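You operate a simulated robot arm through the tools that you are given. There is no shell and no other tool. Be economical: measure what you need, move in short steps, check, and stop when the job is done.

Carry out the task below with a simulated robot arm. There is one attempt and no reset: what you move stays moved.

TASK
Put things in order on the top of the small work table. At the end: the blue salt box from the top of the small work table stands where the silver short red-handled ladle stood; the silver short red-handled ladle stands where the silver small bowl stood; the brown key bunch stands on top of the yellow boiled potato; the silver small bowl is in the brown cane tray; whatever was shut is shut again. Leave all else as you found it, and nothing knocked over.

It is judged by the outcome, as a careful person would: the job done as asked, and still so three seconds after it is handed in. It fails if anything else is knocked over, pushed out of place, dropped, spilled or broken.

THE ROBOT
A 6-joint arm with a two-finger parallel gripper, fixed in place. Base frame: the origin is at the foot of the arm, x ahead of it, y to its left, z up; the work surface is at about z = 780. Lengths are in mm, angles in rad, forces in N, time in s.
With the tool pointing down near the work surface it reaches from about 240 to 640 mm from the base axis. Its first joint turns from -1.152 to 1.152 rad. Payload 2.7 kg.
Tool frame: the origin (TCP) lies between the finger pads and is the grasp point; the fingertips stand 23 mm ahead of it; z points along the fingers, y is the line along which they close. The gripper opens to 94 mm. The fingers are 38 mm wide and 10 mm thick; the gripper's body (54 by 96 mm) begins 39 mm behind the TCP.
Orientation is that of the tool frame in the base frame, as [roll, pitch, yaw] about the fixed x, y, z axes, in that order (R = Rz(yaw) Ry(pitch) Rx(roll)). With the fingers straight down and closing along the base's y, the tool's x points along the base's -x, its y along +y and its z along -z.

THE INTERFACE
- The arm moves only by the tool move_arm. Its arguments are lists of equal length, an entry for each row: "rot": the turn, a rotation vector about the tool's x, y, z in rad, a list of three; "travel": the shift along the tool's x, y, z in mm, a list of three; "fingers": the opening, from 0 (shut) to 1 (fully open). In form: {"rot": [[rx, ry, rz], ...], "travel": [[dx, dy, dz], ...], "fingers": [fingers, ...]}. A call has 1 to 8 rows; each row shifts and turns the commanded pose from where the row before left it, along the tool's axes as they then stand. A row lasts 0.2 s, in which the tool goes at most 50 mm and 0.15 rad; a call with a longer step from one row to the next is refused whole, and so is a gripper value outside its range. A pose out of reach is approached as far as the arm can. The call stops where the force on the tool passes 40 N (or 10 N more than at its start, if that is more) or the arm is blocked; 0.2 s more then pass. The fingers move at their own pace (about 45 mm/s each) and stop on an object; they squeeze with about 38 N. The grip force told is the motor's: it shows also when the fingers shut on nothing. Time passes only in rows, and 0.2 s behind the last, so rows that do not move let the fingers close. It gives the time, the measured TCP pose, the force on the tool (base axes), the opening and the grip force at its end, in the units of the frame above (readings bear some noise).
- Cameras (640 x 400 px; columns grow to the right, rows downward): "scene" is fixed at [88.7, -451.6, 1396.8]; the picture's right is [0.58, -0.81, 0.00], its down [-0.52, -0.37, -0.77] and it looks along [0.63, 0.45, -0.64] (base axes); focal length 310 px, centre (320, 200). "wrist" rides on the gripper at [-39, 0, -44] in the tool frame; the picture's right is [0.00, -1.00, 0.00], its down [0.97, 0.00, -0.24] and it looks along [0.24, 0.00, 0.97] (tool axes); focal length 218 px, centre (320, 200).
- camera(camera): a new picture of that camera. No time passes.
- locate(camera, pixels): for up to 12 pixels [column, row] of the newest picture of that camera ("zoom" is the newest enlarged one), the place [x, y, z] in the base frame of the surface seen there, good to about 2 mm. No time passes.
- enlarge(camera, box): a new picture of the part [left, top, right, bottom] of that camera's present view, enlarged. No time passes.
- finish_job(): hands the job in; it is judged then, once.

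Work in short steps. Measure before you move; look again where a grasp or a placing could have gone wrong, and mend it. You have 80 turns and 46 pictures in all, the two below and enlarged ones among them. Open the gripper and draw the arm clear of the work before you hand the job in, unless the task says otherwise; then end with one line.

The tools are called after ">>>" as a command line: name --argument value ..., lists and objects as JSON in quotes. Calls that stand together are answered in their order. move_arm: Moves the arm, as the interface text tells. Its arguments: {"type":"object","properties":{"rot":{"type":"array","items":{"type":"array","items":{"type":"number"}}},"travel":{"type":"array","items":{"type":"array","items":{"type":"number"}}},"fingers":{"type":"array","items":{"type":"number"}}},"required":["rot","travel","fingers"]} The other tools are called the same way: camera (camera) takes a picture; locate (camera, pixels) gives the place of the surface under pixels of a picture; enlarge (camera, box) takes an enlarged picture of a part of a camera's view; finish_job () hands the job in.

At the start:

```text
t: 0.0
tool_pos: [389.3, -16.1, 1088.6]
tool_rot: [3.141, 0.002, -3.14]
ft_force: [0.5, 0.1, 0.2]
finger_gap: 94.2
gripper_force: 0.2
```

scene: 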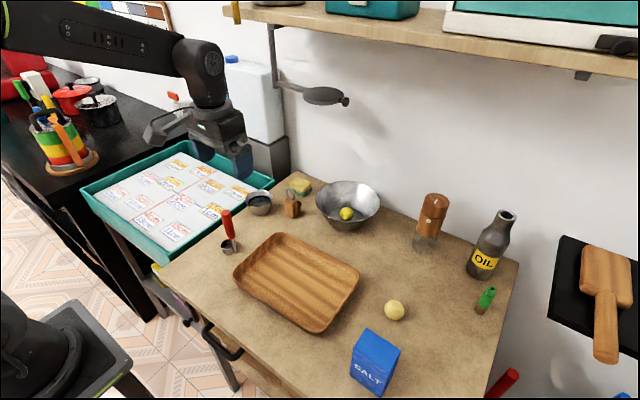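
wrist: 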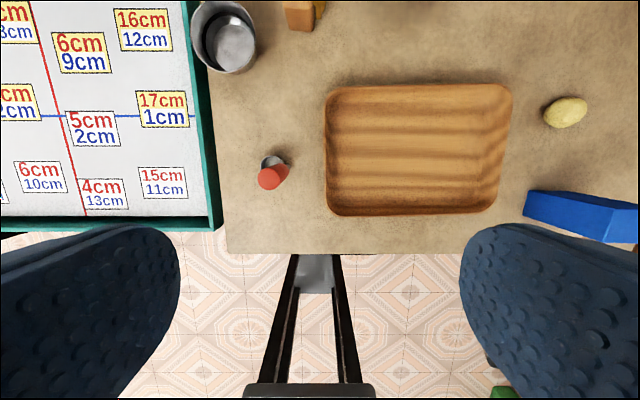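

The pictures show the ladle near (228,235), small bowl (258,202), potential key bunch (292,205), potato (394,310), salt box (375,360). I enlarge the left part and locate the objects.

>>> enlarge --camera "scene" --box '[200, 160, 400, 285]'

>>> enlarge --camera "scene" --box '[330, 275, 490, 375]'

>>> locate --camera "wrist" --pixels '[[268, 180], [275, 162], [228, 50], [250, 35], [196, 35], [225, 5], [566, 112], [330, 90], [508, 90], [335, 210], [495, 205], [415, 150]]'

```text
3.20 times, centred on (300, 222) of scene
```

zoom: 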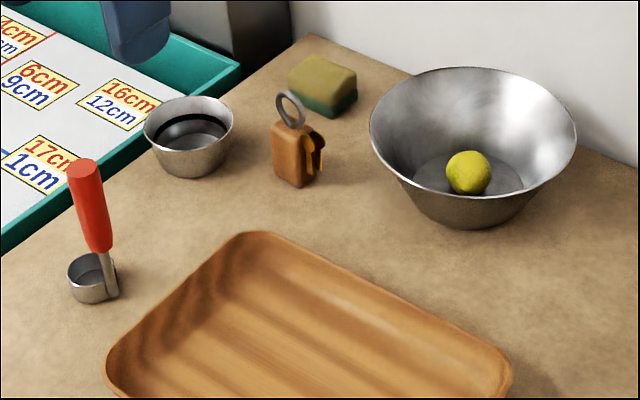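

```text
4.00 times, centred on (410, 325) of scene
```

zoom: 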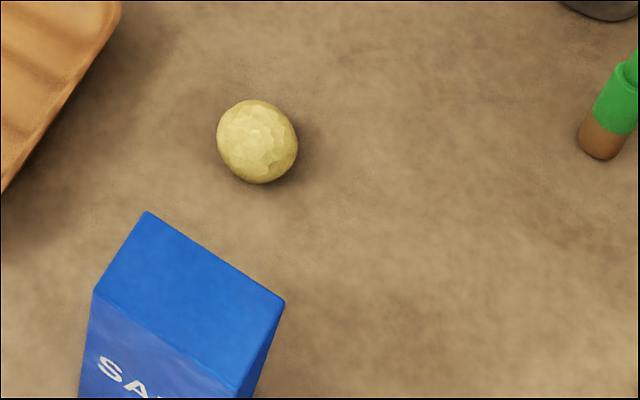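

```text
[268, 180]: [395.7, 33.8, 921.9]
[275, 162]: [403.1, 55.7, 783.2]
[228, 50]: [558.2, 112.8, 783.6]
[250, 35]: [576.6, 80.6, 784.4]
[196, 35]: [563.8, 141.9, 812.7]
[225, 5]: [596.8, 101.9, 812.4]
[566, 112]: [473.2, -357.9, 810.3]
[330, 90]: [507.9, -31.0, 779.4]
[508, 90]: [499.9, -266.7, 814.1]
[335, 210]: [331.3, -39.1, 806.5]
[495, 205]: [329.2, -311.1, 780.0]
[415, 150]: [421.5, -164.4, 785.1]
```

I measure the objects more finely with a left zoom and then the salt box.

>>> enlarge --camera "scene" --box '[210, 170, 338, 250]'

>>> locate --camera "scene" --pixels '[[367, 331], [354, 348], [400, 350], [388, 372], [352, 378], [378, 393], [394, 301], [394, 310], [386, 312], [403, 312], [394, 319]]'

```text
5.00 times, centred on (274, 210) of scene
```

zoom: 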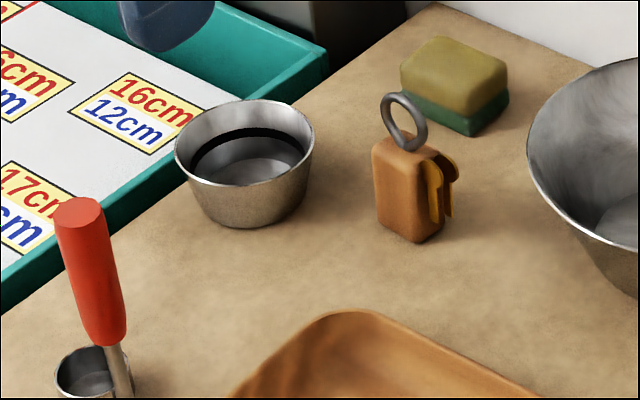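

```text
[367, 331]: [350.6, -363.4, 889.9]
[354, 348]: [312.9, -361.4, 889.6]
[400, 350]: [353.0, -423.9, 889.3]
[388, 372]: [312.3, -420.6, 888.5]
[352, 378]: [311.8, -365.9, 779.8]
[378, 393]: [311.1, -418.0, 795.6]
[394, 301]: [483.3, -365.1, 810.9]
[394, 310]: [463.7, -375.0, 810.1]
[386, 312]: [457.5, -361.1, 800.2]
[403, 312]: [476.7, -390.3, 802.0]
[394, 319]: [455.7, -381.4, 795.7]
```

Now the bowl rim, key bunch and ladle points in the zoom.

>>> locate --camera "zoom" --pixels '[[180, 165], [312, 128], [230, 185], [262, 102], [245, 170], [245, 225], [376, 150], [415, 165], [440, 152], [404, 102], [400, 215], [450, 200]]'

>>> locate --camera "zoom" --pixels '[[79, 210], [58, 212], [102, 212], [85, 340], [110, 345], [118, 370], [62, 365], [80, 348], [100, 330], [80, 385], [413, 235], [382, 195]]'

```text
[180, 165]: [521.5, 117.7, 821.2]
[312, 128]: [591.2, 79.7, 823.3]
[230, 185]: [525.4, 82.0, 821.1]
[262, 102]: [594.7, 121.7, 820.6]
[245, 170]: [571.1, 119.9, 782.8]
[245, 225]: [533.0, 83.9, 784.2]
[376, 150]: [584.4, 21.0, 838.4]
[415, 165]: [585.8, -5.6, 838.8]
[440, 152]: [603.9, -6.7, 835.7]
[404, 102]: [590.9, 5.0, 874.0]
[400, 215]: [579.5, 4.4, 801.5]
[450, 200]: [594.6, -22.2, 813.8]
```

```text
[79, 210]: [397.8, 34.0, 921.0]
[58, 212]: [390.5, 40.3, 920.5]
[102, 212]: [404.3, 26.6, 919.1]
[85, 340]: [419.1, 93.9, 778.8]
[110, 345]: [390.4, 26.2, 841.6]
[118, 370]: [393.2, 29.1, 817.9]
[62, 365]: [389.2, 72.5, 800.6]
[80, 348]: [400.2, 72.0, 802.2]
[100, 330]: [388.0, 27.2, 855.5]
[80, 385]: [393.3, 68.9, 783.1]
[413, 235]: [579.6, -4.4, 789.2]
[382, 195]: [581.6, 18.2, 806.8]
```

The bowl's rim is centred near (560,101), radius ~41, rim height 822; I'll pinch its near wall with fingers closing along x. First I turn the tool 90° and come down somewhat.

>>> move_arm --rot '[[0, 0, 0.15], [0, 0, 0.15], [0, 0, 0.15], [0, 0, 0.15], [0, 0, 0.15], [0, 0, 0.15], [0, 0, 0.15], [0, 0, 0.15]]' --travel '[[0, 0, 12], [0, 0, 12], [0, 0, 12], [0, 0, 12], [0, 0, 12], [0, 0, 12], [0, 0, 12], [0, 0, 4]]' --fingers '[0.45, 0.45, 0.45, 0.45, 0.45, 0.45, 0.45, 0.45]'

>>> move_arm --rot '[[0, 0, 0.15], [0, 0, 0.15], [0, 0, 0.071], [0, 0, 0], [0, 0, 0], [0, 0, 0], [0, 0, 0]]' --travel '[[0, 0, 0], [0, 0, 0], [0, 0, 0], [30, 33, 20], [30, 33, 20], [30, 33, 20], [27, 31, 20]]' --fingers '[0.45, 0.45, 0.45, 0.45, 0.45, 0.45, 0.45]'

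```text
t: 1.8
tool_pos: [388.4, -14.8, 1000.8]
tool_rot: [3.141, 0.0, 1.938]
ft_force: [-0.5, -1.2, 0.3]
finger_gap: 42.4
gripper_force: 0.0
```

```text
t: 3.4
tool_pos: [518.4, 102.0, 918.2]
tool_rot: [3.142, 0.0, 1.57]
ft_force: [-0.4, 0.3, -0.7]
finger_gap: 42.4
gripper_force: 0.1
```

The tool is above the near rim; a wrist picture checks the alignment.

>>> camera --camera "wrist"

```text
40 pictures are left
```

wrist: 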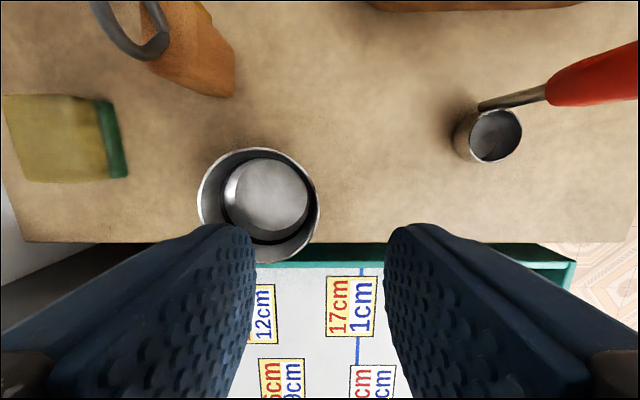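

The bowl shows at (258,205); I locate its rim and the ladle cup here.

>>> locate --camera "wrist" --pixels '[[258, 150], [199, 200], [318, 200], [290, 160], [308, 240], [495, 109], [521, 130], [470, 150], [500, 160], [485, 105], [260, 195]]'

```text
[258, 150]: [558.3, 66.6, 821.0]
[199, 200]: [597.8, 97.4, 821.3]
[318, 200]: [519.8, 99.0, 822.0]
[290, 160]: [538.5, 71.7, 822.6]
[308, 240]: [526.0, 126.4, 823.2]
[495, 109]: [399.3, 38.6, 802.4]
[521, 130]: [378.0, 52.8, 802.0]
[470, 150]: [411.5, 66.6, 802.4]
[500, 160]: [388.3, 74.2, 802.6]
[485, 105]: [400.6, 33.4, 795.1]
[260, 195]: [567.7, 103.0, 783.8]
```

Bowl centre is (559,104.5), rim near edge x≈520. I descend to TCP z≈820 and close.

>>> move_arm --rot '[[0, 0, 0], [0, 0, 0], [0, 0, 0], [0, 0, 0], [0, 0, 0], [0, 0, 0], [0, 0, 0], [0, 0, 0]]' --travel '[[2.5, 3, 30], [0, 0, 30], [0, 0, 25], [0, 0, 13], [0, 0, 0], [0, 0, 0], [0, 0, 0], [0, 0, 0]]' --fingers '[0.45, 0.45, 0.45, 0.45, 0.45, 0, 0, 0]'

```text
t: 5.2
tool_pos: [523.0, 104.4, 823.9]
tool_rot: [3.138, 0.0, 1.572]
ft_force: [-3.0, -1.3, 12.4]
finger_gap: 13.7
gripper_force: 38.4
```

Grip shows 38 N at 13.7 mm gap (curved wall). I lift a bit and look.

>>> move_arm --rot '[[0, 0, 0], [0, 0, 0], [0, 0, 0], [0, 0, 0]]' --travel '[[0, 0, 0], [0, 0, -15], [0, 0, -25], [0, 0, -25]]' --fingers '[0, 0, 0, 0]'

>>> camera --camera "scene"

>>> camera --camera "wrist"

```text
t: 6.2
tool_pos: [521.5, 104.9, 887.3]
tool_rot: [-3.14, -0.001, 1.571]
ft_force: [-0.2, -0.7, -0.9]
finger_gap: 9.8
gripper_force: 38.4
```

```text
39 pictures are left
```

scene: 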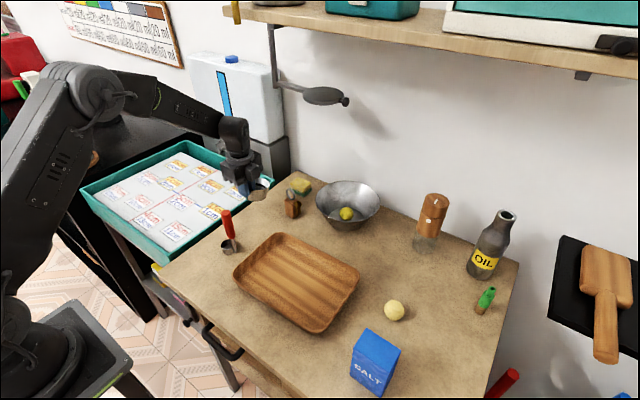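

```text
38 pictures are left
```

wrist: 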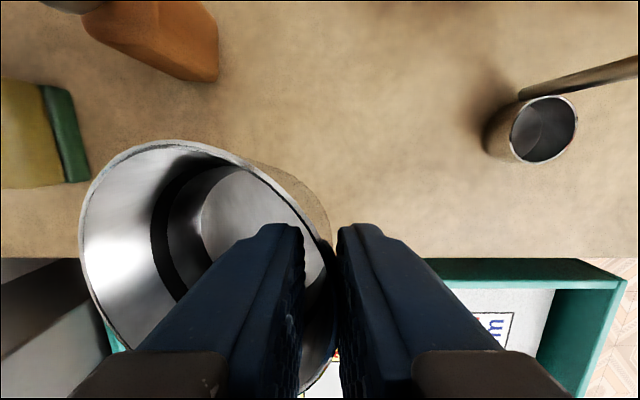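

The bowl is held but tipped with its wall against the pads. I measure the tilt.

>>> locate --camera "wrist" --pixels '[[82, 220], [160, 146], [240, 158], [300, 220], [210, 215], [110, 320], [270, 170]]'

>>> enlarge --camera "scene" --box '[200, 130, 328, 210]'

```text
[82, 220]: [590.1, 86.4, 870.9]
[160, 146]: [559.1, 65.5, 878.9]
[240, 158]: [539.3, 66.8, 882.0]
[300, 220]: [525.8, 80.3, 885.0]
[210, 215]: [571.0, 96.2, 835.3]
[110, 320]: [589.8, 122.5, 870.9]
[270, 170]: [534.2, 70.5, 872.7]
```

```text
5.00 times, centred on (264, 170) of scene
```

zoom: 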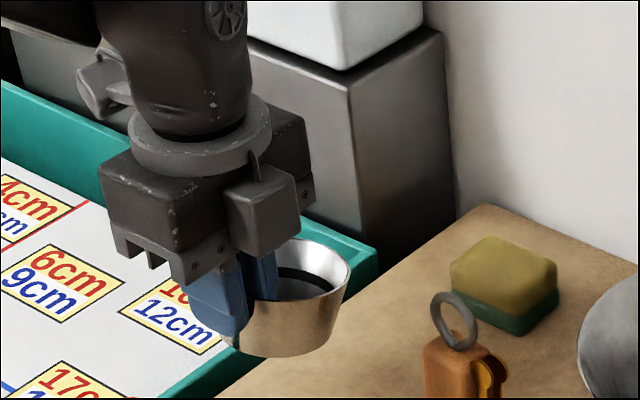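

Far rim is 14 mm lower (≈0.22 rad); I'll level it by tilting the tool before placing. I rise and carry to above the tray.

>>> move_arm --rot '[[0, 0, 0], [-0.11, 0, 0], [-0.11, 0, 0]]' --travel '[[0, 0, -40], [0, 0, -40], [0, 0, 0]]' --fingers '[0, 0, 0]'

>>> move_arm --rot '[[0, 0, 0], [0, 0, 0], [0, 0, 0], [0, 0, 0], [0, 0, 0], [0, 0, 0], [0, 0, 0]]' --travel '[[-38.6, -19, -4], [-38.6, -19, -4], [-38.6, -19, -4], [-38.6, -19, -4], [-38.6, -19, -4], [-38.6, -19, -4], [-38.6, -19, -4]]' --fingers '[0, 0, 0, 0, 0, 0, 0]'

>>> camera --camera "wrist"

```text
t: 7.0
tool_pos: [522.3, 105.0, 967.1]
tool_rot: [2.919, -0.001, 1.571]
ft_force: [0.1, 0.2, -1.2]
finger_gap: 9.7
gripper_force: 37.9
```

```text
t: 8.6
tool_pos: [384.5, -168.7, 965.7]
tool_rot: [2.924, 0.001, 1.572]
ft_force: [0.6, 0.1, -0.5]
finger_gap: 9.6
gripper_force: 38.4
```

```text
36 pictures are left
```

wrist: 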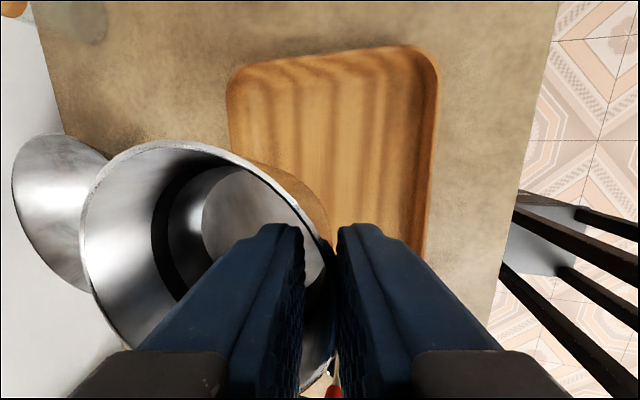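

I check rim level and tray edges.

>>> locate --camera "wrist" --pixels '[[82, 230], [160, 146], [240, 158], [300, 220], [210, 215], [110, 320], [235, 80], [430, 70], [400, 48], [428, 200], [340, 180]]'

```text
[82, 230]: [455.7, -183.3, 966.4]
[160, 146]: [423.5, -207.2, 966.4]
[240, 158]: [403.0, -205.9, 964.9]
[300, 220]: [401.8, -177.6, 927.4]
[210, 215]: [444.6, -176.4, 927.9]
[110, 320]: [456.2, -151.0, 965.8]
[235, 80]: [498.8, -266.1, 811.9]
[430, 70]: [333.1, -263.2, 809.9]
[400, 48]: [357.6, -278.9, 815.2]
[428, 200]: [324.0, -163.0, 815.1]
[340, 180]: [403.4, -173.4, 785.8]
```

The bowl is level, bottom at about z 925, tray floor 785. I lower about 136 mm straight down.

>>> move_arm --rot '[[0, 0, 0], [0, 0, 0], [0, 0, 0], [0, 0, 0], [0, 0, 0], [0, 0, 0]]' --travel '[[0, -8.7, 39], [0, -8.7, 39], [0, -7.6, 34.2], [0, -3.3, 14.6], [0, -1, 4.9], [0, 0, 0]]' --fingers '[0, 0, 0, 0, 0, 0]'

```text
t: 10.0
tool_pos: [385.5, -164.9, 833.4]
tool_rot: [2.922, -0.001, 1.569]
ft_force: [0.0, 0.5, -0.4]
finger_gap: 9.4
gripper_force: 38.1
```

No contact yet; I creep down in 2 mm steps.

>>> move_arm --rot '[[0, 0, 0], [0, 0, 0], [0, 0, 0], [0, 0, 0]]' --travel '[[0, -0.4, 2], [0, -0.4, 2], [0, -0.2, 1], [0, 0, 0]]' --fingers '[0, 0, 0, 0]'

```text
t: 11.0
tool_pos: [386.1, -165.3, 827.3]
tool_rot: [2.918, 0.002, 1.572]
ft_force: [-8.7, 2.8, 28.1]
finger_gap: 9.6
gripper_force: 37.9
```

Contact felt. I ease up 1.5 mm, open, and withdraw along the tool axis.

>>> move_arm --rot '[[0, 0, 0], [0, 0, 0], [0, 0, 0], [0, 0, 0], [0, 0, 0], [0, 0, 0], [0, 0, 0], [0, 0, 0]]' --travel '[[0, 0.3, -1.5], [0, 0, 0], [0, 0, 0], [0, 0, 0], [0, 0, -20], [0, 0, -30], [0, 0, -40], [0, 0, -40]]' --fingers '[0, 0.4, 0.4, 0.4, 0.4, 0.4, 0.4, 0.4]'

>>> camera --camera "scene"

```text
t: 12.8
tool_pos: [356.3, -165.0, 952.6]
tool_rot: [2.92, 0.0, 1.571]
ft_force: [0.7, 0.0, -0.1]
finger_gap: 37.7
gripper_force: 0.2
```

```text
35 pictures are left
```

scene: 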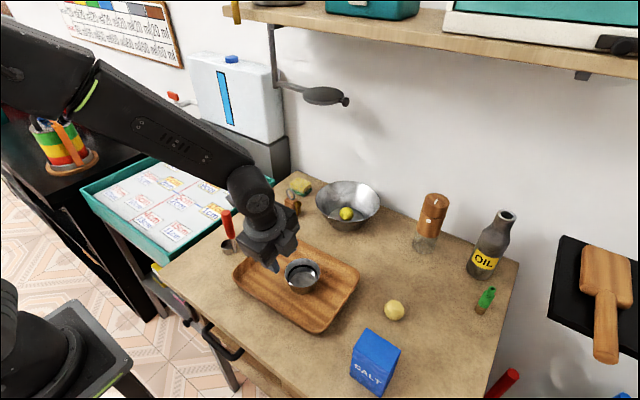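

The bowl stands in the tray. Next I straighten the tool and go above the ladle handle, near (396,33).

>>> move_arm --rot '[[0.11, 0, 0], [0.11, 0, 0], [0, 0, 0], [0, 0, 0], [0, 0, 0], [0, 0, 0], [0, 0, 0]]' --travel '[[0, 0, -20], [0, 0, -20], [40, 8, -4], [40, 8, 0], [40, 8, 0], [40, 8, 0], [38, 8, 0]]' --fingers '[0.4, 0.4, 0.4, 0.4, 0.4, 0.4, 0.4]'

>>> camera --camera "wrist"

>>> enlarge --camera "scene" --box '[200, 175, 328, 255]'

```text
t: 14.4
tool_pos: [391.6, 33.5, 998.5]
tool_rot: [3.14, -0.001, 1.572]
ft_force: [0.1, 0.1, 0.2]
finger_gap: 37.5
gripper_force: 0.0
```

```text
34 pictures are left
```

wrist: 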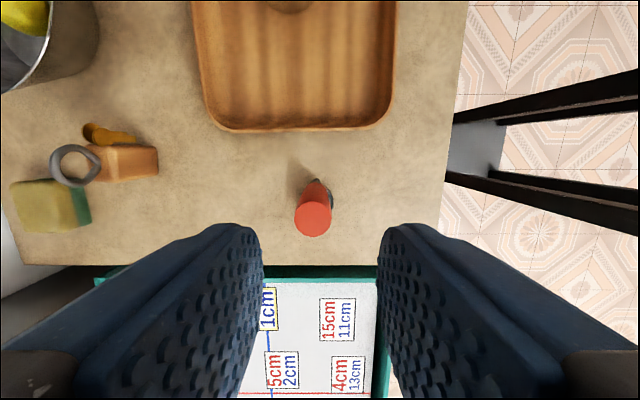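

```text
5.00 times, centred on (264, 215) of scene
```

zoom: 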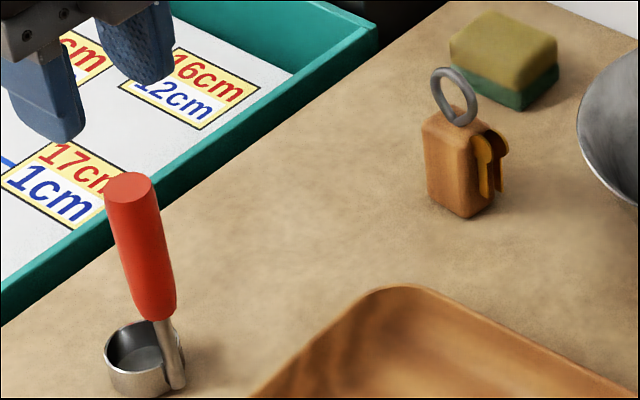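

I pin down the handle top from the wrist view and the key body from the zoom.

>>> locate --camera "wrist" --pixels '[[297, 218], [330, 218], [313, 203], [313, 234], [313, 218], [310, 180], [318, 180], [105, 150], [157, 150], [157, 178], [75, 165], [110, 132]]'

>>> locate --camera "zoom" --pixels '[[424, 122], [448, 138], [470, 140], [465, 118], [445, 200], [460, 214], [487, 205], [430, 195], [455, 110], [450, 70], [485, 190], [500, 150]]'

```text
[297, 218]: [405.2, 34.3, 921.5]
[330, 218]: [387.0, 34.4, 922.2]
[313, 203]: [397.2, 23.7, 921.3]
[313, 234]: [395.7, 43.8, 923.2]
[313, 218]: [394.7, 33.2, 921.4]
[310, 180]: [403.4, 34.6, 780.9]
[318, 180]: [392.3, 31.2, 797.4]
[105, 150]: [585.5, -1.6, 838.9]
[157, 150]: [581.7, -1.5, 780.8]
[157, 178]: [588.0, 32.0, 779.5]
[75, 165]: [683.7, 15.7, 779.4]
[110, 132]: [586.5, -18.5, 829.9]
```

```text
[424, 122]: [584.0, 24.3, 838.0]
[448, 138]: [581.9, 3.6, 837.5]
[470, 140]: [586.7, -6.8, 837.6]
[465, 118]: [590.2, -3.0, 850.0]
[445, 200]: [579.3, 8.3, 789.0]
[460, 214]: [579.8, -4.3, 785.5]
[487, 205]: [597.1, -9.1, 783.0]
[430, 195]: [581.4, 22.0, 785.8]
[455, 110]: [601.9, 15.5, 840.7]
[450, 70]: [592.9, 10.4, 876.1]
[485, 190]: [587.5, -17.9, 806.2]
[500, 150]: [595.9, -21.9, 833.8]
```

Handle centre is (396,34). I centre over it, descend to TCP z≈893 and close.

>>> move_arm --rot '[[0, 0, 0], [0, 0, 0], [0, 0, 0], [0, 0, 0], [0, 0, 0], [0, 0, 0], [0, 0, 0]]' --travel '[[0.5, 4.4, 25], [0, 0, 30], [0, 0, 30], [0, 0, 20], [0, 0, 0], [0, 0, 0], [0, 0, 0]]' --fingers '[0.4, 0.4, 0.4, 0.4, 0.4, 0, 0]'

>>> move_arm --rot '[[0, 0, 0], [0, 0, 0], [0, 0, 0]]' --travel '[[0, 0, 0], [0, 0, -5], [0, 0, -20]]' --fingers '[0, 0, 0]'

>>> enlarge --camera "scene" --box '[200, 175, 328, 255]'

```text
t: 16.0
tool_pos: [395.9, 29.8, 892.9]
tool_rot: [3.141, -0.001, 1.57]
ft_force: [1.3, -1.6, 1.8]
finger_gap: 20.5
gripper_force: 38.2
```

```text
t: 16.8
tool_pos: [394.7, 31.9, 918.0]
tool_rot: [-3.141, 0.0, 1.572]
ft_force: [0.6, -0.2, -0.2]
finger_gap: 20.4
gripper_force: 37.8
```

```text
5.00 times, centred on (264, 215) of scene
```

zoom: 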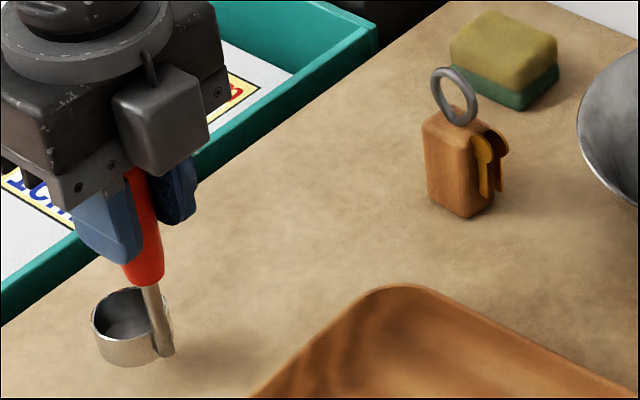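

The ladle hangs straight. I carry it by (+163.5, +51.5) to the bowl's old place.

>>> move_arm --rot '[[0, 0, 0], [0, 0, 0], [0, 0, 0], [0, 0, 0], [0, 0, 0], [0, 0, 0], [0, 0, 0]]' --travel '[[0, 0, -10], [13, 40.9, 0], [13, 40.9, 0], [13, 40.9, 0], [12.5, 40.8, 0], [0, 0, 0], [0, 0, 20]]' --fingers '[0, 0, 0, 0, 0, 0, 0]'

>>> camera --camera "wrist"

>>> enlarge --camera "scene" --box '[200, 135, 328, 215]'

```text
t: 18.4
tool_pos: [558.7, 85.0, 905.4]
tool_rot: [3.141, 0.0, 1.571]
ft_force: [-0.3, 0.3, -1.0]
finger_gap: 20.3
gripper_force: 37.6
```

```text
31 pictures are left
```

wrist: 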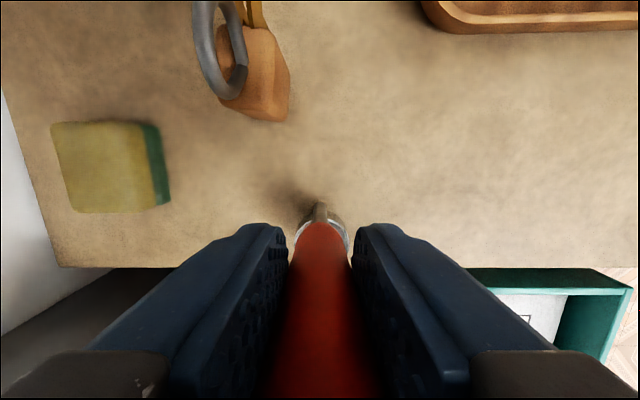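

```text
5.00 times, centred on (264, 175) of scene
```

zoom: 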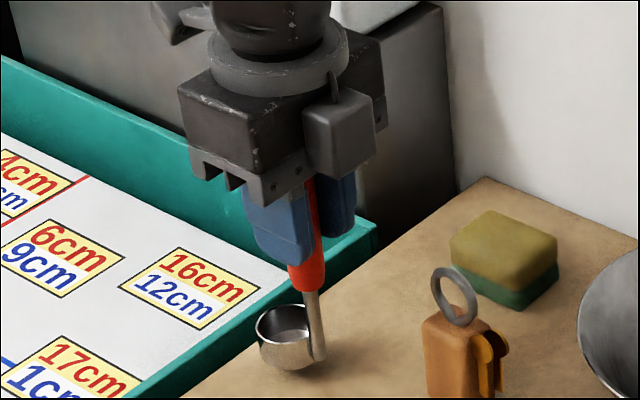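

The ladle is upright ~13 mm above the table. I lower until contact.

>>> move_arm --rot '[[0, 0, 0], [0, 0, 0], [0, 0, 0], [0, 0, 0]]' --travel '[[0, 0, 8], [0, 0, 3], [0, 0, 2], [0, 0, 0]]' --fingers '[0, 0, 0, 0]'

>>> enlarge --camera "scene" --box '[200, 155, 328, 235]'

```text
t: 19.4
tool_pos: [560.4, 82.5, 894.7]
tool_rot: [-3.141, 0.0, 1.571]
ft_force: [-0.5, 0.2, -1.3]
finger_gap: 20.4
gripper_force: 38.6
```

```text
5.00 times, centred on (264, 195) of scene
```

zoom: 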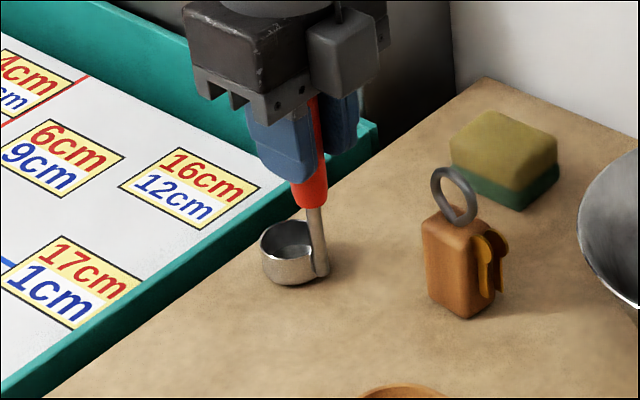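

Not quite touching; I lower 1 mm at a time.

>>> move_arm --rot '[[0, 0, 0], [0, 0, 0], [0, 0, 0]]' --travel '[[0, 0, 1], [0, 0, 1], [0, 0, 0]]' --fingers '[0, 0, 0]'

```text
t: 20.2
tool_pos: [561.1, 83.7, 893.0]
tool_rot: [3.14, 0.001, 1.571]
ft_force: [0.6, -0.5, 2.6]
finger_gap: 20.1
gripper_force: 38.1
```

>>> move_arm --rot '[[0, 0, 0], [0, 0, 0]]' --travel '[[0, 0, 0.7], [0, 0, 0]]' --fingers '[0, 0]'

```text
t: 20.8
tool_pos: [559.6, 84.6, 893.4]
tool_rot: [3.14, -0.001, 1.571]
ft_force: [-0.3, -1.1, 7.2]
finger_gap: 20.4
gripper_force: 37.9
```

Contact (7 N). I ease 0.4 mm, open and look before withdrawing.

>>> move_arm --rot '[[0, 0, 0], [0, 0, 0], [0, 0, 0], [0, 0, 0]]' --travel '[[0, 0, -0.4], [0, 0, 0], [0, 0, 0], [0, 0, 0]]' --fingers '[0, 0.4, 0.4, 0.4]'

>>> enlarge --camera "scene" --box '[200, 155, 328, 235]'

```text
t: 21.8
tool_pos: [559.8, 84.3, 893.6]
tool_rot: [-3.141, -0.001, 1.571]
ft_force: [0.5, -0.6, 7.2]
finger_gap: 37.5
gripper_force: 0.1
```

```text
5.00 times, centred on (264, 195) of scene
```

zoom: 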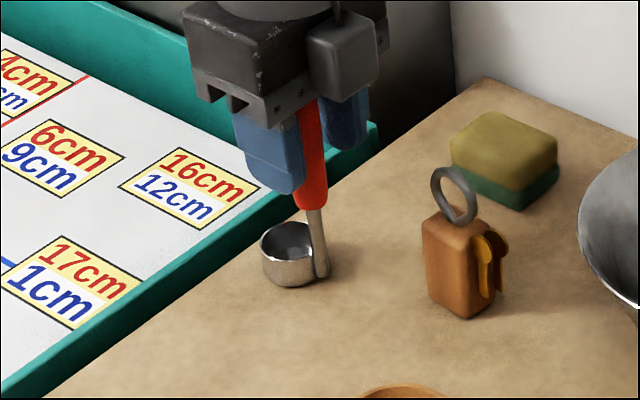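

Ladle stands free; I withdraw upward.

>>> move_arm --rot '[[0, 0, 0], [0, 0, 0], [0, 0, 0], [0, 0, 0], [0, 0, 0], [0, 0, 0]]' --travel '[[0, 0, -5], [0, 0, -20], [0, 0, -30], [0, 0, -30], [0, 0, -25], [0, 0, 0]]' --fingers '[0.4, 0.4, 0.4, 0.4, 0.4, 0.4]'

>>> camera --camera "wrist"

```text
t: 23.2
tool_pos: [558.3, 83.9, 1003.9]
tool_rot: [-3.141, -0.001, 1.572]
ft_force: [-1.3, -0.6, 0.9]
finger_gap: 37.6
gripper_force: 0.0
```

```text
27 pictures are left
```

wrist: 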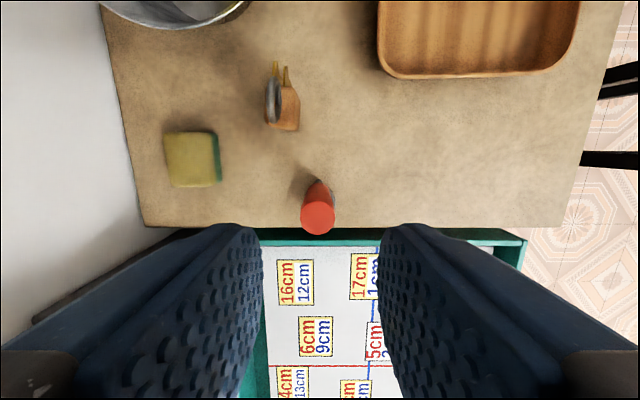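

>>> locate --camera "wrist" --pixels '[[318, 217], [302, 217], [335, 217], [318, 203], [318, 233], [293, 98], [285, 128], [298, 112], [275, 100], [285, 72]]'

```text
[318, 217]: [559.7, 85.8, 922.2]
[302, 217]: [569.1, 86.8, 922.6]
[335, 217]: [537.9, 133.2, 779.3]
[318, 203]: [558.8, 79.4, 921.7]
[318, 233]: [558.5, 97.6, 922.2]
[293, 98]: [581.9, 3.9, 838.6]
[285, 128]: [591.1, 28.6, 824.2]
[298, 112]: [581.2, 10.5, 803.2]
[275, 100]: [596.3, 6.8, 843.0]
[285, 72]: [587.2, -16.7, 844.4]
```

The ladle is placed well. Now I travel above the salt box centre (332,-393).

>>> move_arm --rot '[[0, 0, 0], [0, 0, 0], [0, 0, 0], [0, 0, 0], [0, 0, 0], [0, 0, 0]]' --travel '[[-40, -19, 0], [-40, -19, 0], [-40, -19, 0], [-40, -19, 0], [-40, -19, 0], [-40, -19, 0]]' --fingers '[0.85, 0.85, 0.85, 0.85, 0.85, 0.85]'

>>> move_arm --rot '[[0, 0, 0], [0, 0, 0], [0, 0, 0], [0, 0, 0], [0, 0, 0], [0, 0, 0], [0, 0, 0]]' --travel '[[-40, -19, 0], [-40, -19, 0], [-40, -19, 0], [-40, -19, 0], [-40, -19, 0], [-38, -17, 0], [0, 0, 0]]' --fingers '[0.85, 0.85, 0.85, 0.85, 0.85, 0.85, 0.85]'

>>> camera --camera "wrist"

```text
t: 24.6
tool_pos: [446.2, -157.2, 1001.7]
tool_rot: [-3.141, 0.0, 1.574]
ft_force: [0.8, 0.7, 0.9]
finger_gap: 79.7
gripper_force: 0.0
```

```text
t: 26.2
tool_pos: [333.7, -394.3, 1004.1]
tool_rot: [-3.14, 0.0, 1.572]
ft_force: [-0.3, -0.3, 0.5]
finger_gap: 80.0
gripper_force: 0.1
```

```text
26 pictures are left
```

wrist: 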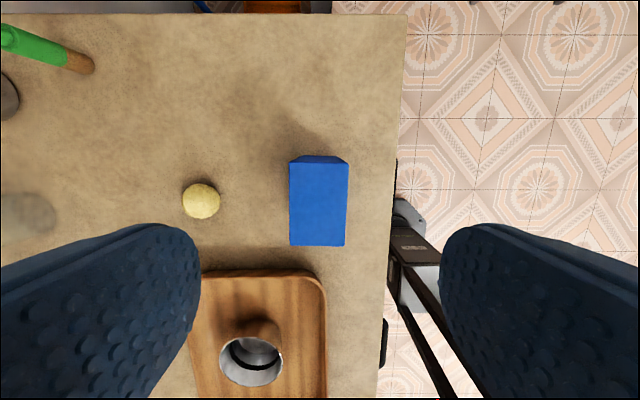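

>>> locate --camera "wrist" --pixels '[[292, 165], [345, 165], [292, 242], [342, 242], [318, 205], [200, 200], [186, 200], [216, 200], [200, 186], [200, 216]]'

```text
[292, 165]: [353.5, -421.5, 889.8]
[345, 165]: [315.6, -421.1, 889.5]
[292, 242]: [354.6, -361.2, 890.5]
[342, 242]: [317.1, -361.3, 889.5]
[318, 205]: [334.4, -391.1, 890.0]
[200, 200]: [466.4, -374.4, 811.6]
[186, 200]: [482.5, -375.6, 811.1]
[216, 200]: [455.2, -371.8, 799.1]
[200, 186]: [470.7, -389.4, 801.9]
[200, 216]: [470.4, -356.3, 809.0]
```

Salt box centre (334,-391.5). I adjust, descend to TCP z≈862, close.

>>> move_arm --rot '[[0, 0, 0], [0, 0, 0], [0, 0, 0], [0, 0, 0], [0, 0, 0], [0, 0, 0], [0, 0, 0], [0, 0, 0]]' --travel '[[2, 0.5, 40], [0, 0, 40], [0, 0, 40], [0, 0, 20], [0, 0, 0], [0, 0, 0], [0, 0, 0], [0, 0, 0]]' --fingers '[0.85, 0.85, 0.85, 0.85, 0.85, 0, 0, 0]'

>>> move_arm --rot '[[0, 0, 0], [0, 0, 0], [0, 0, 0], [0, 0, 0]]' --travel '[[0, 0, 0], [0, 0, -10], [0, 0, -20], [0, 0, 0]]' --fingers '[0, 0, 0, 0]'

>>> camera --camera "scene"

```text
t: 28.0
tool_pos: [335.0, -392.4, 862.3]
tool_rot: [3.141, 0.0, 1.57]
ft_force: [0.6, 0.3, -0.9]
finger_gap: 43.4
gripper_force: 37.8
```

```text
t: 29.0
tool_pos: [334.7, -391.2, 893.4]
tool_rot: [3.141, 0.0, 1.571]
ft_force: [0.1, -0.8, -0.4]
finger_gap: 43.0
gripper_force: 38.7
```

```text
25 pictures are left
```

scene: 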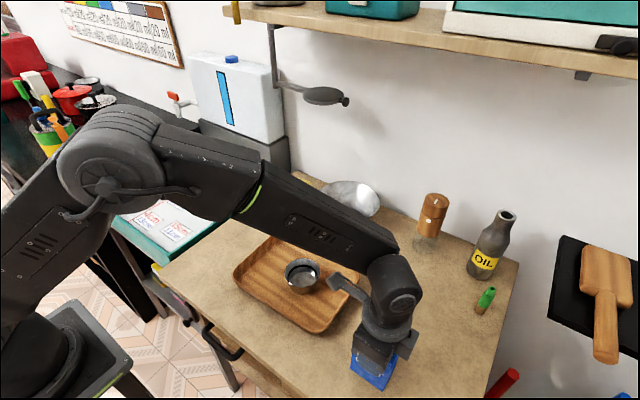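

The box is held. I rise to ~963 and carry it to the ladle's old place (395.5, 51).

>>> move_arm --rot '[[0, 0, 0], [0, 0, 0], [0, 0, 0], [0, 0, 0], [0, 0, 0], [0, 0, 0], [0, 0, 0]]' --travel '[[0, 0, -35], [0, 0, -35], [44.2, 6.1, 0], [44.2, 6.1, 0], [44.2, 6.1, 0], [44.2, 6.1, 0], [44.2, 6.1, 0]]' --fingers '[0, 0, 0, 0, 0, 0, 0]'

>>> move_arm --rot '[[0, 0, 0], [0, 0, 0], [0, 0, 0], [0, 0, 0], [0, 0, 0], [0, 0, 0]]' --travel '[[44.2, 6.1, 0], [44.2, 6.1, 0], [44.2, 6.1, 0], [44.2, 6.1, 0], [44.2, 6.1, 0], [0, 0, 20]]' --fingers '[0, 0, 0, 0, 0, 0]'

>>> camera --camera "wrist"

```text
t: 30.6
tool_pos: [362.4, -171.2, 963.0]
tool_rot: [-3.142, 0.001, 1.572]
ft_force: [0.2, 0.6, -0.8]
finger_gap: 42.9
gripper_force: 37.9
```

```text
t: 32.0
tool_pos: [392.0, 51.3, 942.4]
tool_rot: [3.141, 0.001, 1.57]
ft_force: [0.5, 0.1, 0.5]
finger_gap: 42.9
gripper_force: 38.4
```

```text
24 pictures are left
```

wrist: 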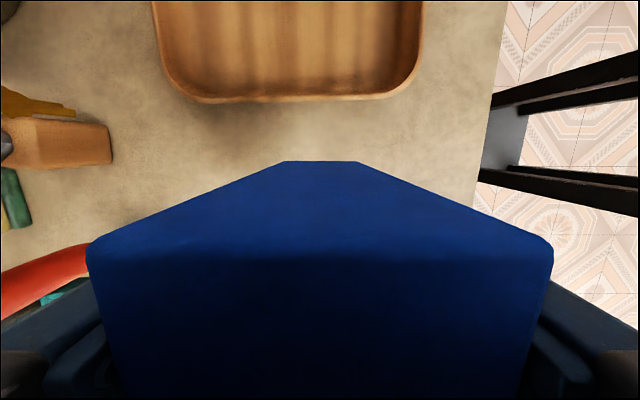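

I descend 76 mm, then creep.

>>> move_arm --rot '[[0, 0, 0], [0, 0, 0], [0, 0, 0], [0, 0, 0], [0, 0, 0]]' --travel '[[0, 2, 30], [0, 0, 30], [0, 0, 13], [0, 0, 4], [0, 0, 0]]' --fingers '[0, 0, 0, 0, 0]'

>>> move_arm --rot '[[0, 0, 0], [0, 0, 0], [0, 0, 0]]' --travel '[[0, 0, 1], [0, 0, 1], [0, 0, 0]]' --fingers '[0, 0, 0]'

```text
t: 33.2
tool_pos: [395.9, 50.2, 865.2]
tool_rot: [3.142, 0.0, 1.57]
ft_force: [0.4, 0.2, -0.5]
finger_gap: 42.9
gripper_force: 37.8
```

```text
t: 34.0
tool_pos: [396.4, 48.9, 864.1]
tool_rot: [3.141, 0.0, 1.571]
ft_force: [0.3, -0.5, 0.3]
finger_gap: 43.1
gripper_force: 38.3
```

>>> move_arm --rot '[[0, 0, 0], [0, 0, 0], [0, 0, 0]]' --travel '[[0, 0, 1], [0, 0, 0.7], [0, 0, 0]]' --fingers '[0, 0, 0]'

```text
t: 34.8
tool_pos: [397.3, 48.7, 863.1]
tool_rot: [3.138, 0.0, 1.571]
ft_force: [-7.4, -1.3, 25.3]
finger_gap: 42.9
gripper_force: 38.0
```

Contact. I ease up 0.7 mm, open, and withdraw.

>>> move_arm --rot '[[0, 0, 0], [0, 0, 0], [0, 0, 0], [0, 0, 0], [0, 0, 0], [0, 0, 0], [0, 0, 0], [0, 0, 0]]' --travel '[[0, 0, -0.7], [0, 0, 0], [0, 0, 0], [0, 0, -15], [0, 0, -30], [0, 0, -40], [0, 0, -40], [0, 0, 0]]' --fingers '[0, 0.8, 0.8, 0.8, 0.8, 0.8, 0.8, 0.8]'

>>> camera --camera "scene"

>>> camera --camera "wrist"

```text
t: 36.6
tool_pos: [396.3, 49.5, 990.1]
tool_rot: [-3.141, 0.001, 1.572]
ft_force: [0.6, -0.4, 0.3]
finger_gap: 75.1
gripper_force: 0.1
```

```text
23 pictures are left
```

scene: 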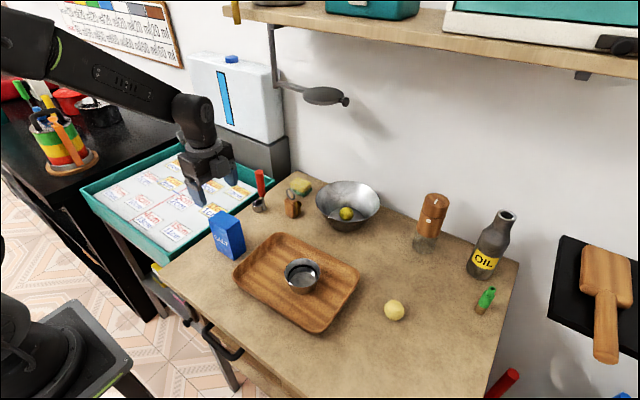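

```text
22 pictures are left
```

wrist: 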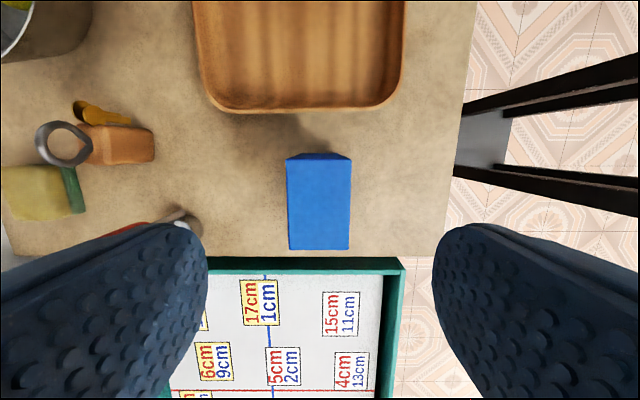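

Salt box stands well. Next, above the key bunch at (590,8).

>>> move_arm --rot '[[0, 0, 0], [0, 0, 0], [0, 0, 0], [0, 0, 0], [0, 0, 0]]' --travel '[[-10.5, 48, 0], [-10.5, 48, 0], [-10.5, 48, 0], [-10, 48, 20], [0, 0, 0]]' --fingers '[0.55, 0.55, 0.55, 0.55, 0.55]'

>>> camera --camera "wrist"

>>> enlarge --camera "wrist" --box '[256, 160, 384, 240]'

```text
refused: row 4 steps farther than a row can; nothing moved
```

```text
21 pictures are left
```

wrist: 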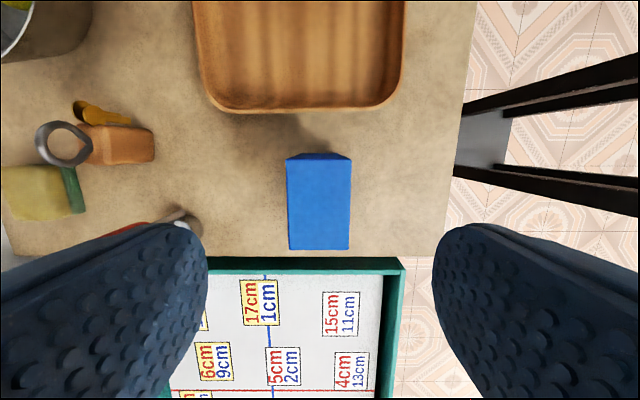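

```text
5.00 times, centred on (320, 200) of wrist
```

zoom: 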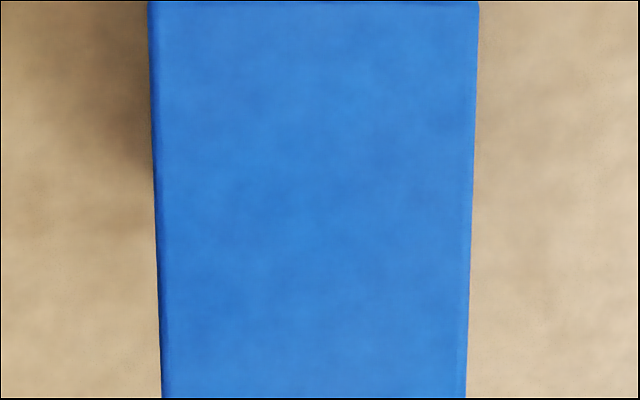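

Row 4 was too long; I resend with the descent apart.

>>> move_arm --rot '[[0, 0, 0], [0, 0, 0], [0, 0, 0], [0, 0, 0], [0, 0, 0], [0, 0, 0]]' --travel '[[-10.5, 48, 0], [-10.5, 48, 0], [-10.5, 48, 0], [-10, 48, 0], [0, 0, 20], [0, 0, 0]]' --fingers '[0.55, 0.55, 0.55, 0.55, 0.55, 0.55]'

>>> camera --camera "wrist"

```text
t: 38.0
tool_pos: [587.0, 6.7, 968.5]
tool_rot: [-3.141, 0.001, 1.572]
ft_force: [0.1, -0.4, -0.3]
finger_gap: 51.8
gripper_force: 0.1
```

```text
19 pictures are left
```

wrist: 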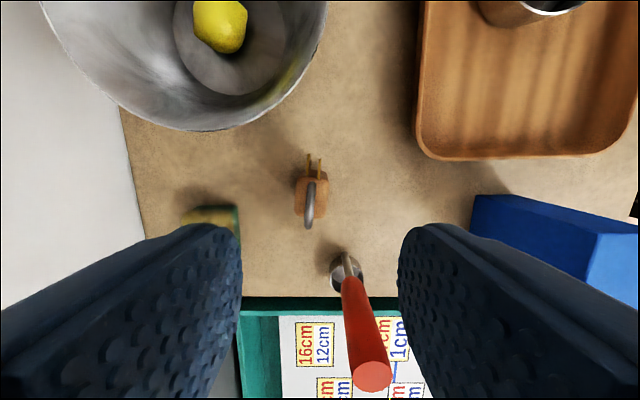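

>>> enlarge --camera "wrist" --box '[272, 140, 352, 240]'

```text
4.00 times, centred on (312, 190) of wrist
```

zoom: 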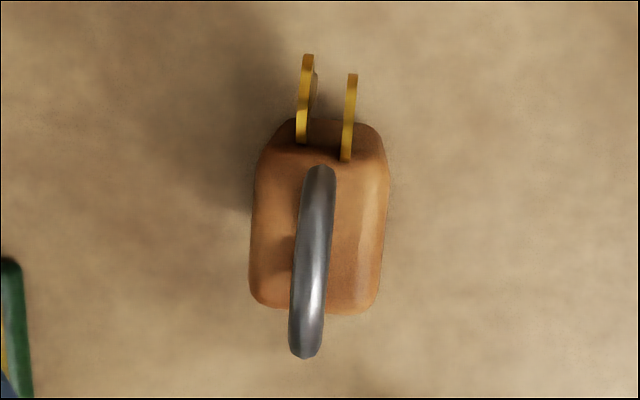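

>>> locate --camera "zoom" --pixels '[[258, 250], [378, 250], [270, 160], [375, 160], [265, 295], [365, 300], [306, 350], [312, 280], [322, 175], [305, 70], [350, 90], [360, 220]]'

```text
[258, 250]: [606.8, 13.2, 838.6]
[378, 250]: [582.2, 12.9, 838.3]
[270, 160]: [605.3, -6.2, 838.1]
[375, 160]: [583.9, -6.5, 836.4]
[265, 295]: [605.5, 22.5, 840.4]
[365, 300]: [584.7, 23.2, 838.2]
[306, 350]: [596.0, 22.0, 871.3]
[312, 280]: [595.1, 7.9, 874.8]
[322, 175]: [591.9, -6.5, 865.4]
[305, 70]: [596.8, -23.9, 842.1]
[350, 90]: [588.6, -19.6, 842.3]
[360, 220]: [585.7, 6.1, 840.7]
```

Key body spans x 581–608, y −8…25, top 839, ring top ≈876. I check clearance to the large bowl's rim and the sponge, and the potato shape.

>>> locate --camera "wrist" --pixels '[[215, 128], [280, 105], [320, 30], [170, 122], [215, 210], [236, 215]]'

>>> enlarge --camera "scene" --box '[370, 295, 418, 325]'

```text
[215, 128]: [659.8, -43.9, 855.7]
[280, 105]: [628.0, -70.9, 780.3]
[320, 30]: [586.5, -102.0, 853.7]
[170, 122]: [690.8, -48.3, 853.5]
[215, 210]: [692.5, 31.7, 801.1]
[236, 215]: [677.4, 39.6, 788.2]
```

```text
13.33 times, centred on (394, 310) of scene
```

zoom: 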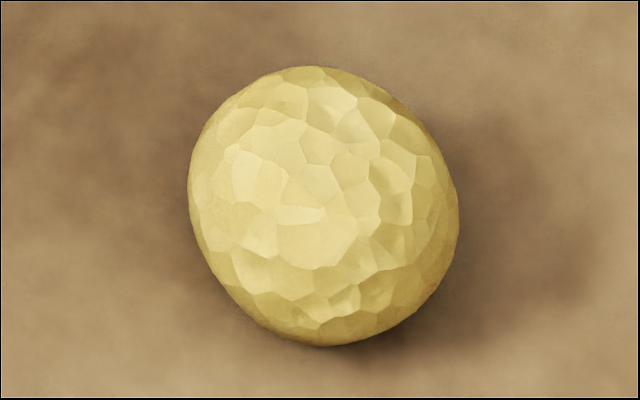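

Clear all round. I map the potato's top surface.

>>> locate --camera "zoom" --pixels '[[300, 75], [250, 120], [310, 120], [370, 120], [230, 170], [300, 170], [370, 170], [430, 180], [310, 220], [250, 230], [380, 230], [310, 270]]'

>>> move_arm --rot '[[0, 0, 0], [0, 0, 0], [0, 0, 0], [0, 0, 0], [0, 0, 0], [0, 0, 0], [0, 0, 0]]' --travel '[[1.3, 6.5, 30], [0, 0, 40], [0, 0, 40], [0, 0, 13], [0, 0, 0], [0, 0, 0], [0, 0, 0]]' --fingers '[0.55, 0.55, 0.55, 0.55, 0.55, 0.55, 0.55]'

```text
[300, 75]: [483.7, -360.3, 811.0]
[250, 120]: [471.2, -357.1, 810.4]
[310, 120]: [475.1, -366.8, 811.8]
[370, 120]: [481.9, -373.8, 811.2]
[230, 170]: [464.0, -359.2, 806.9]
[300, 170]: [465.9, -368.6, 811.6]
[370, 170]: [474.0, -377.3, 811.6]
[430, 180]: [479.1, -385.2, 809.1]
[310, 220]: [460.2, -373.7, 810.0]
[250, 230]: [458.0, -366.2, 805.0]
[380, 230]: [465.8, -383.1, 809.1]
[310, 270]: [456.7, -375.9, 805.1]
```

```text
t: 39.6
tool_pos: [596.3, 10.7, 845.7]
tool_rot: [-3.141, 0.0, 1.57]
ft_force: [0.4, -0.8, 0.5]
finger_gap: 51.8
gripper_force: 0.1
```

Potato top is nearly flat (z≈811.5) around (472,-369). No contact at the keys; I close on the body.

>>> move_arm --rot '[[0, 0, 0], [0, 0, 0], [0, 0, 0]]' --travel '[[0, 0, 0], [0, 0, 0], [0, 0, 0]]' --fingers '[0, 0, 0]'

>>> move_arm --rot '[[0, 0, 0], [0, 0, 0], [0, 0, 0]]' --travel '[[0, 0, -5], [0, 0, -25], [0, 0, 0]]' --fingers '[0, 0, 0]'

>>> enlarge --camera "scene" --box '[230, 150, 358, 230]'

```text
t: 40.4
tool_pos: [596.0, 10.5, 847.3]
tool_rot: [-3.142, 0.001, 1.571]
ft_force: [-0.1, -0.5, 0.9]
finger_gap: 26.9
gripper_force: 38.0
```

```text
t: 41.2
tool_pos: [593.9, 10.8, 874.9]
tool_rot: [-3.14, -0.001, 1.57]
ft_force: [0.6, 0.4, -1.0]
finger_gap: 27.0
gripper_force: 38.3
```

```text
5.00 times, centred on (294, 190) of scene
```

zoom: 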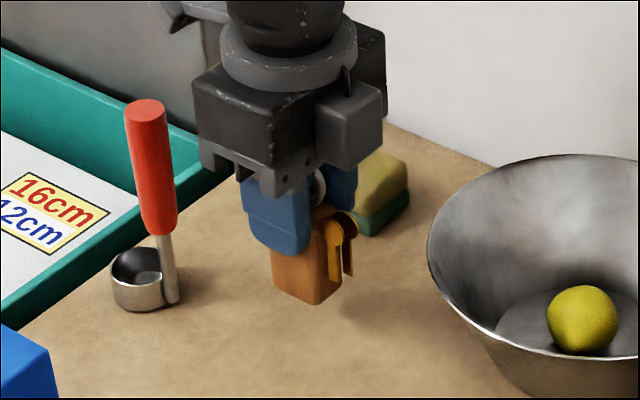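

Keys held upright. I rise to ~960 and carry toward (472,-366).

>>> move_arm --rot '[[0, 0, 0], [0, 0, 0], [0, 0, 0], [0, 0, 0], [0, 0, 0], [0, 0, 0]]' --travel '[[0, 0, -42], [0, 0, -43], [-39, -28, 0], [-39, -28, 0], [-42, -14, 0], [-42, -14, 0]]' --fingers '[0, 0, 0, 0, 0, 0]'

>>> move_arm --rot '[[0, 0, 0], [0, 0, 0], [0, 0, 0], [0, 0, 0], [0, 0, 0], [0, 0, 0]]' --travel '[[-43, -8, 0], [-43, -8, 0], [-43, -8, 0], [-43, -8, 0], [-43, -7, 0], [0, 0, 0]]' --fingers '[0, 0, 0, 0, 0, 0]'

>>> camera --camera "wrist"

>>> camera --camera "scene"

```text
t: 42.6
tool_pos: [509.1, -152.5, 961.0]
tool_rot: [-3.14, 0.002, 1.572]
ft_force: [0.1, -0.7, -0.5]
finger_gap: 27.1
gripper_force: 38.2
```

```text
t: 44.0
tool_pos: [473.0, -368.1, 959.7]
tool_rot: [-3.14, -0.001, 1.573]
ft_force: [0.2, 0.1, -1.1]
finger_gap: 27.3
gripper_force: 37.9
```

```text
15 pictures are left
```

wrist: 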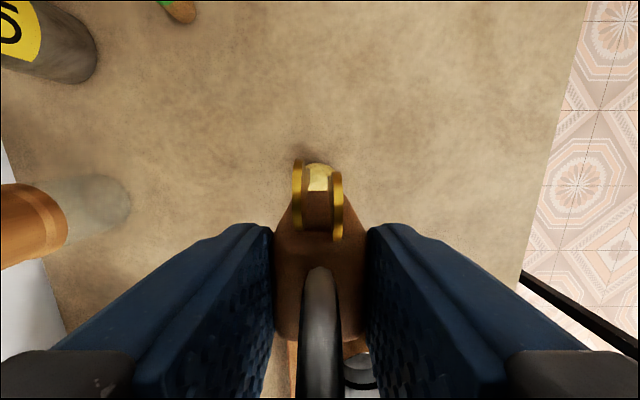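

```text
14 pictures are left
```

scene: 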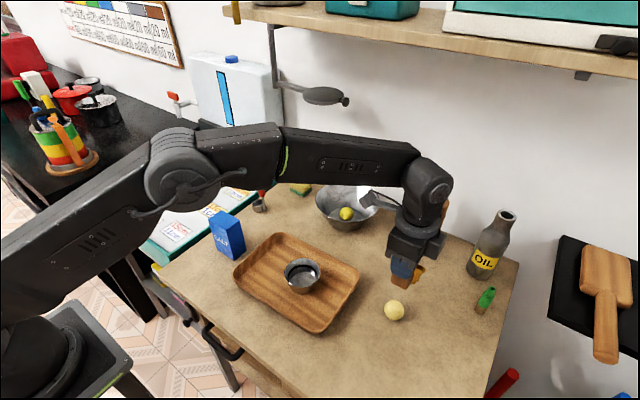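

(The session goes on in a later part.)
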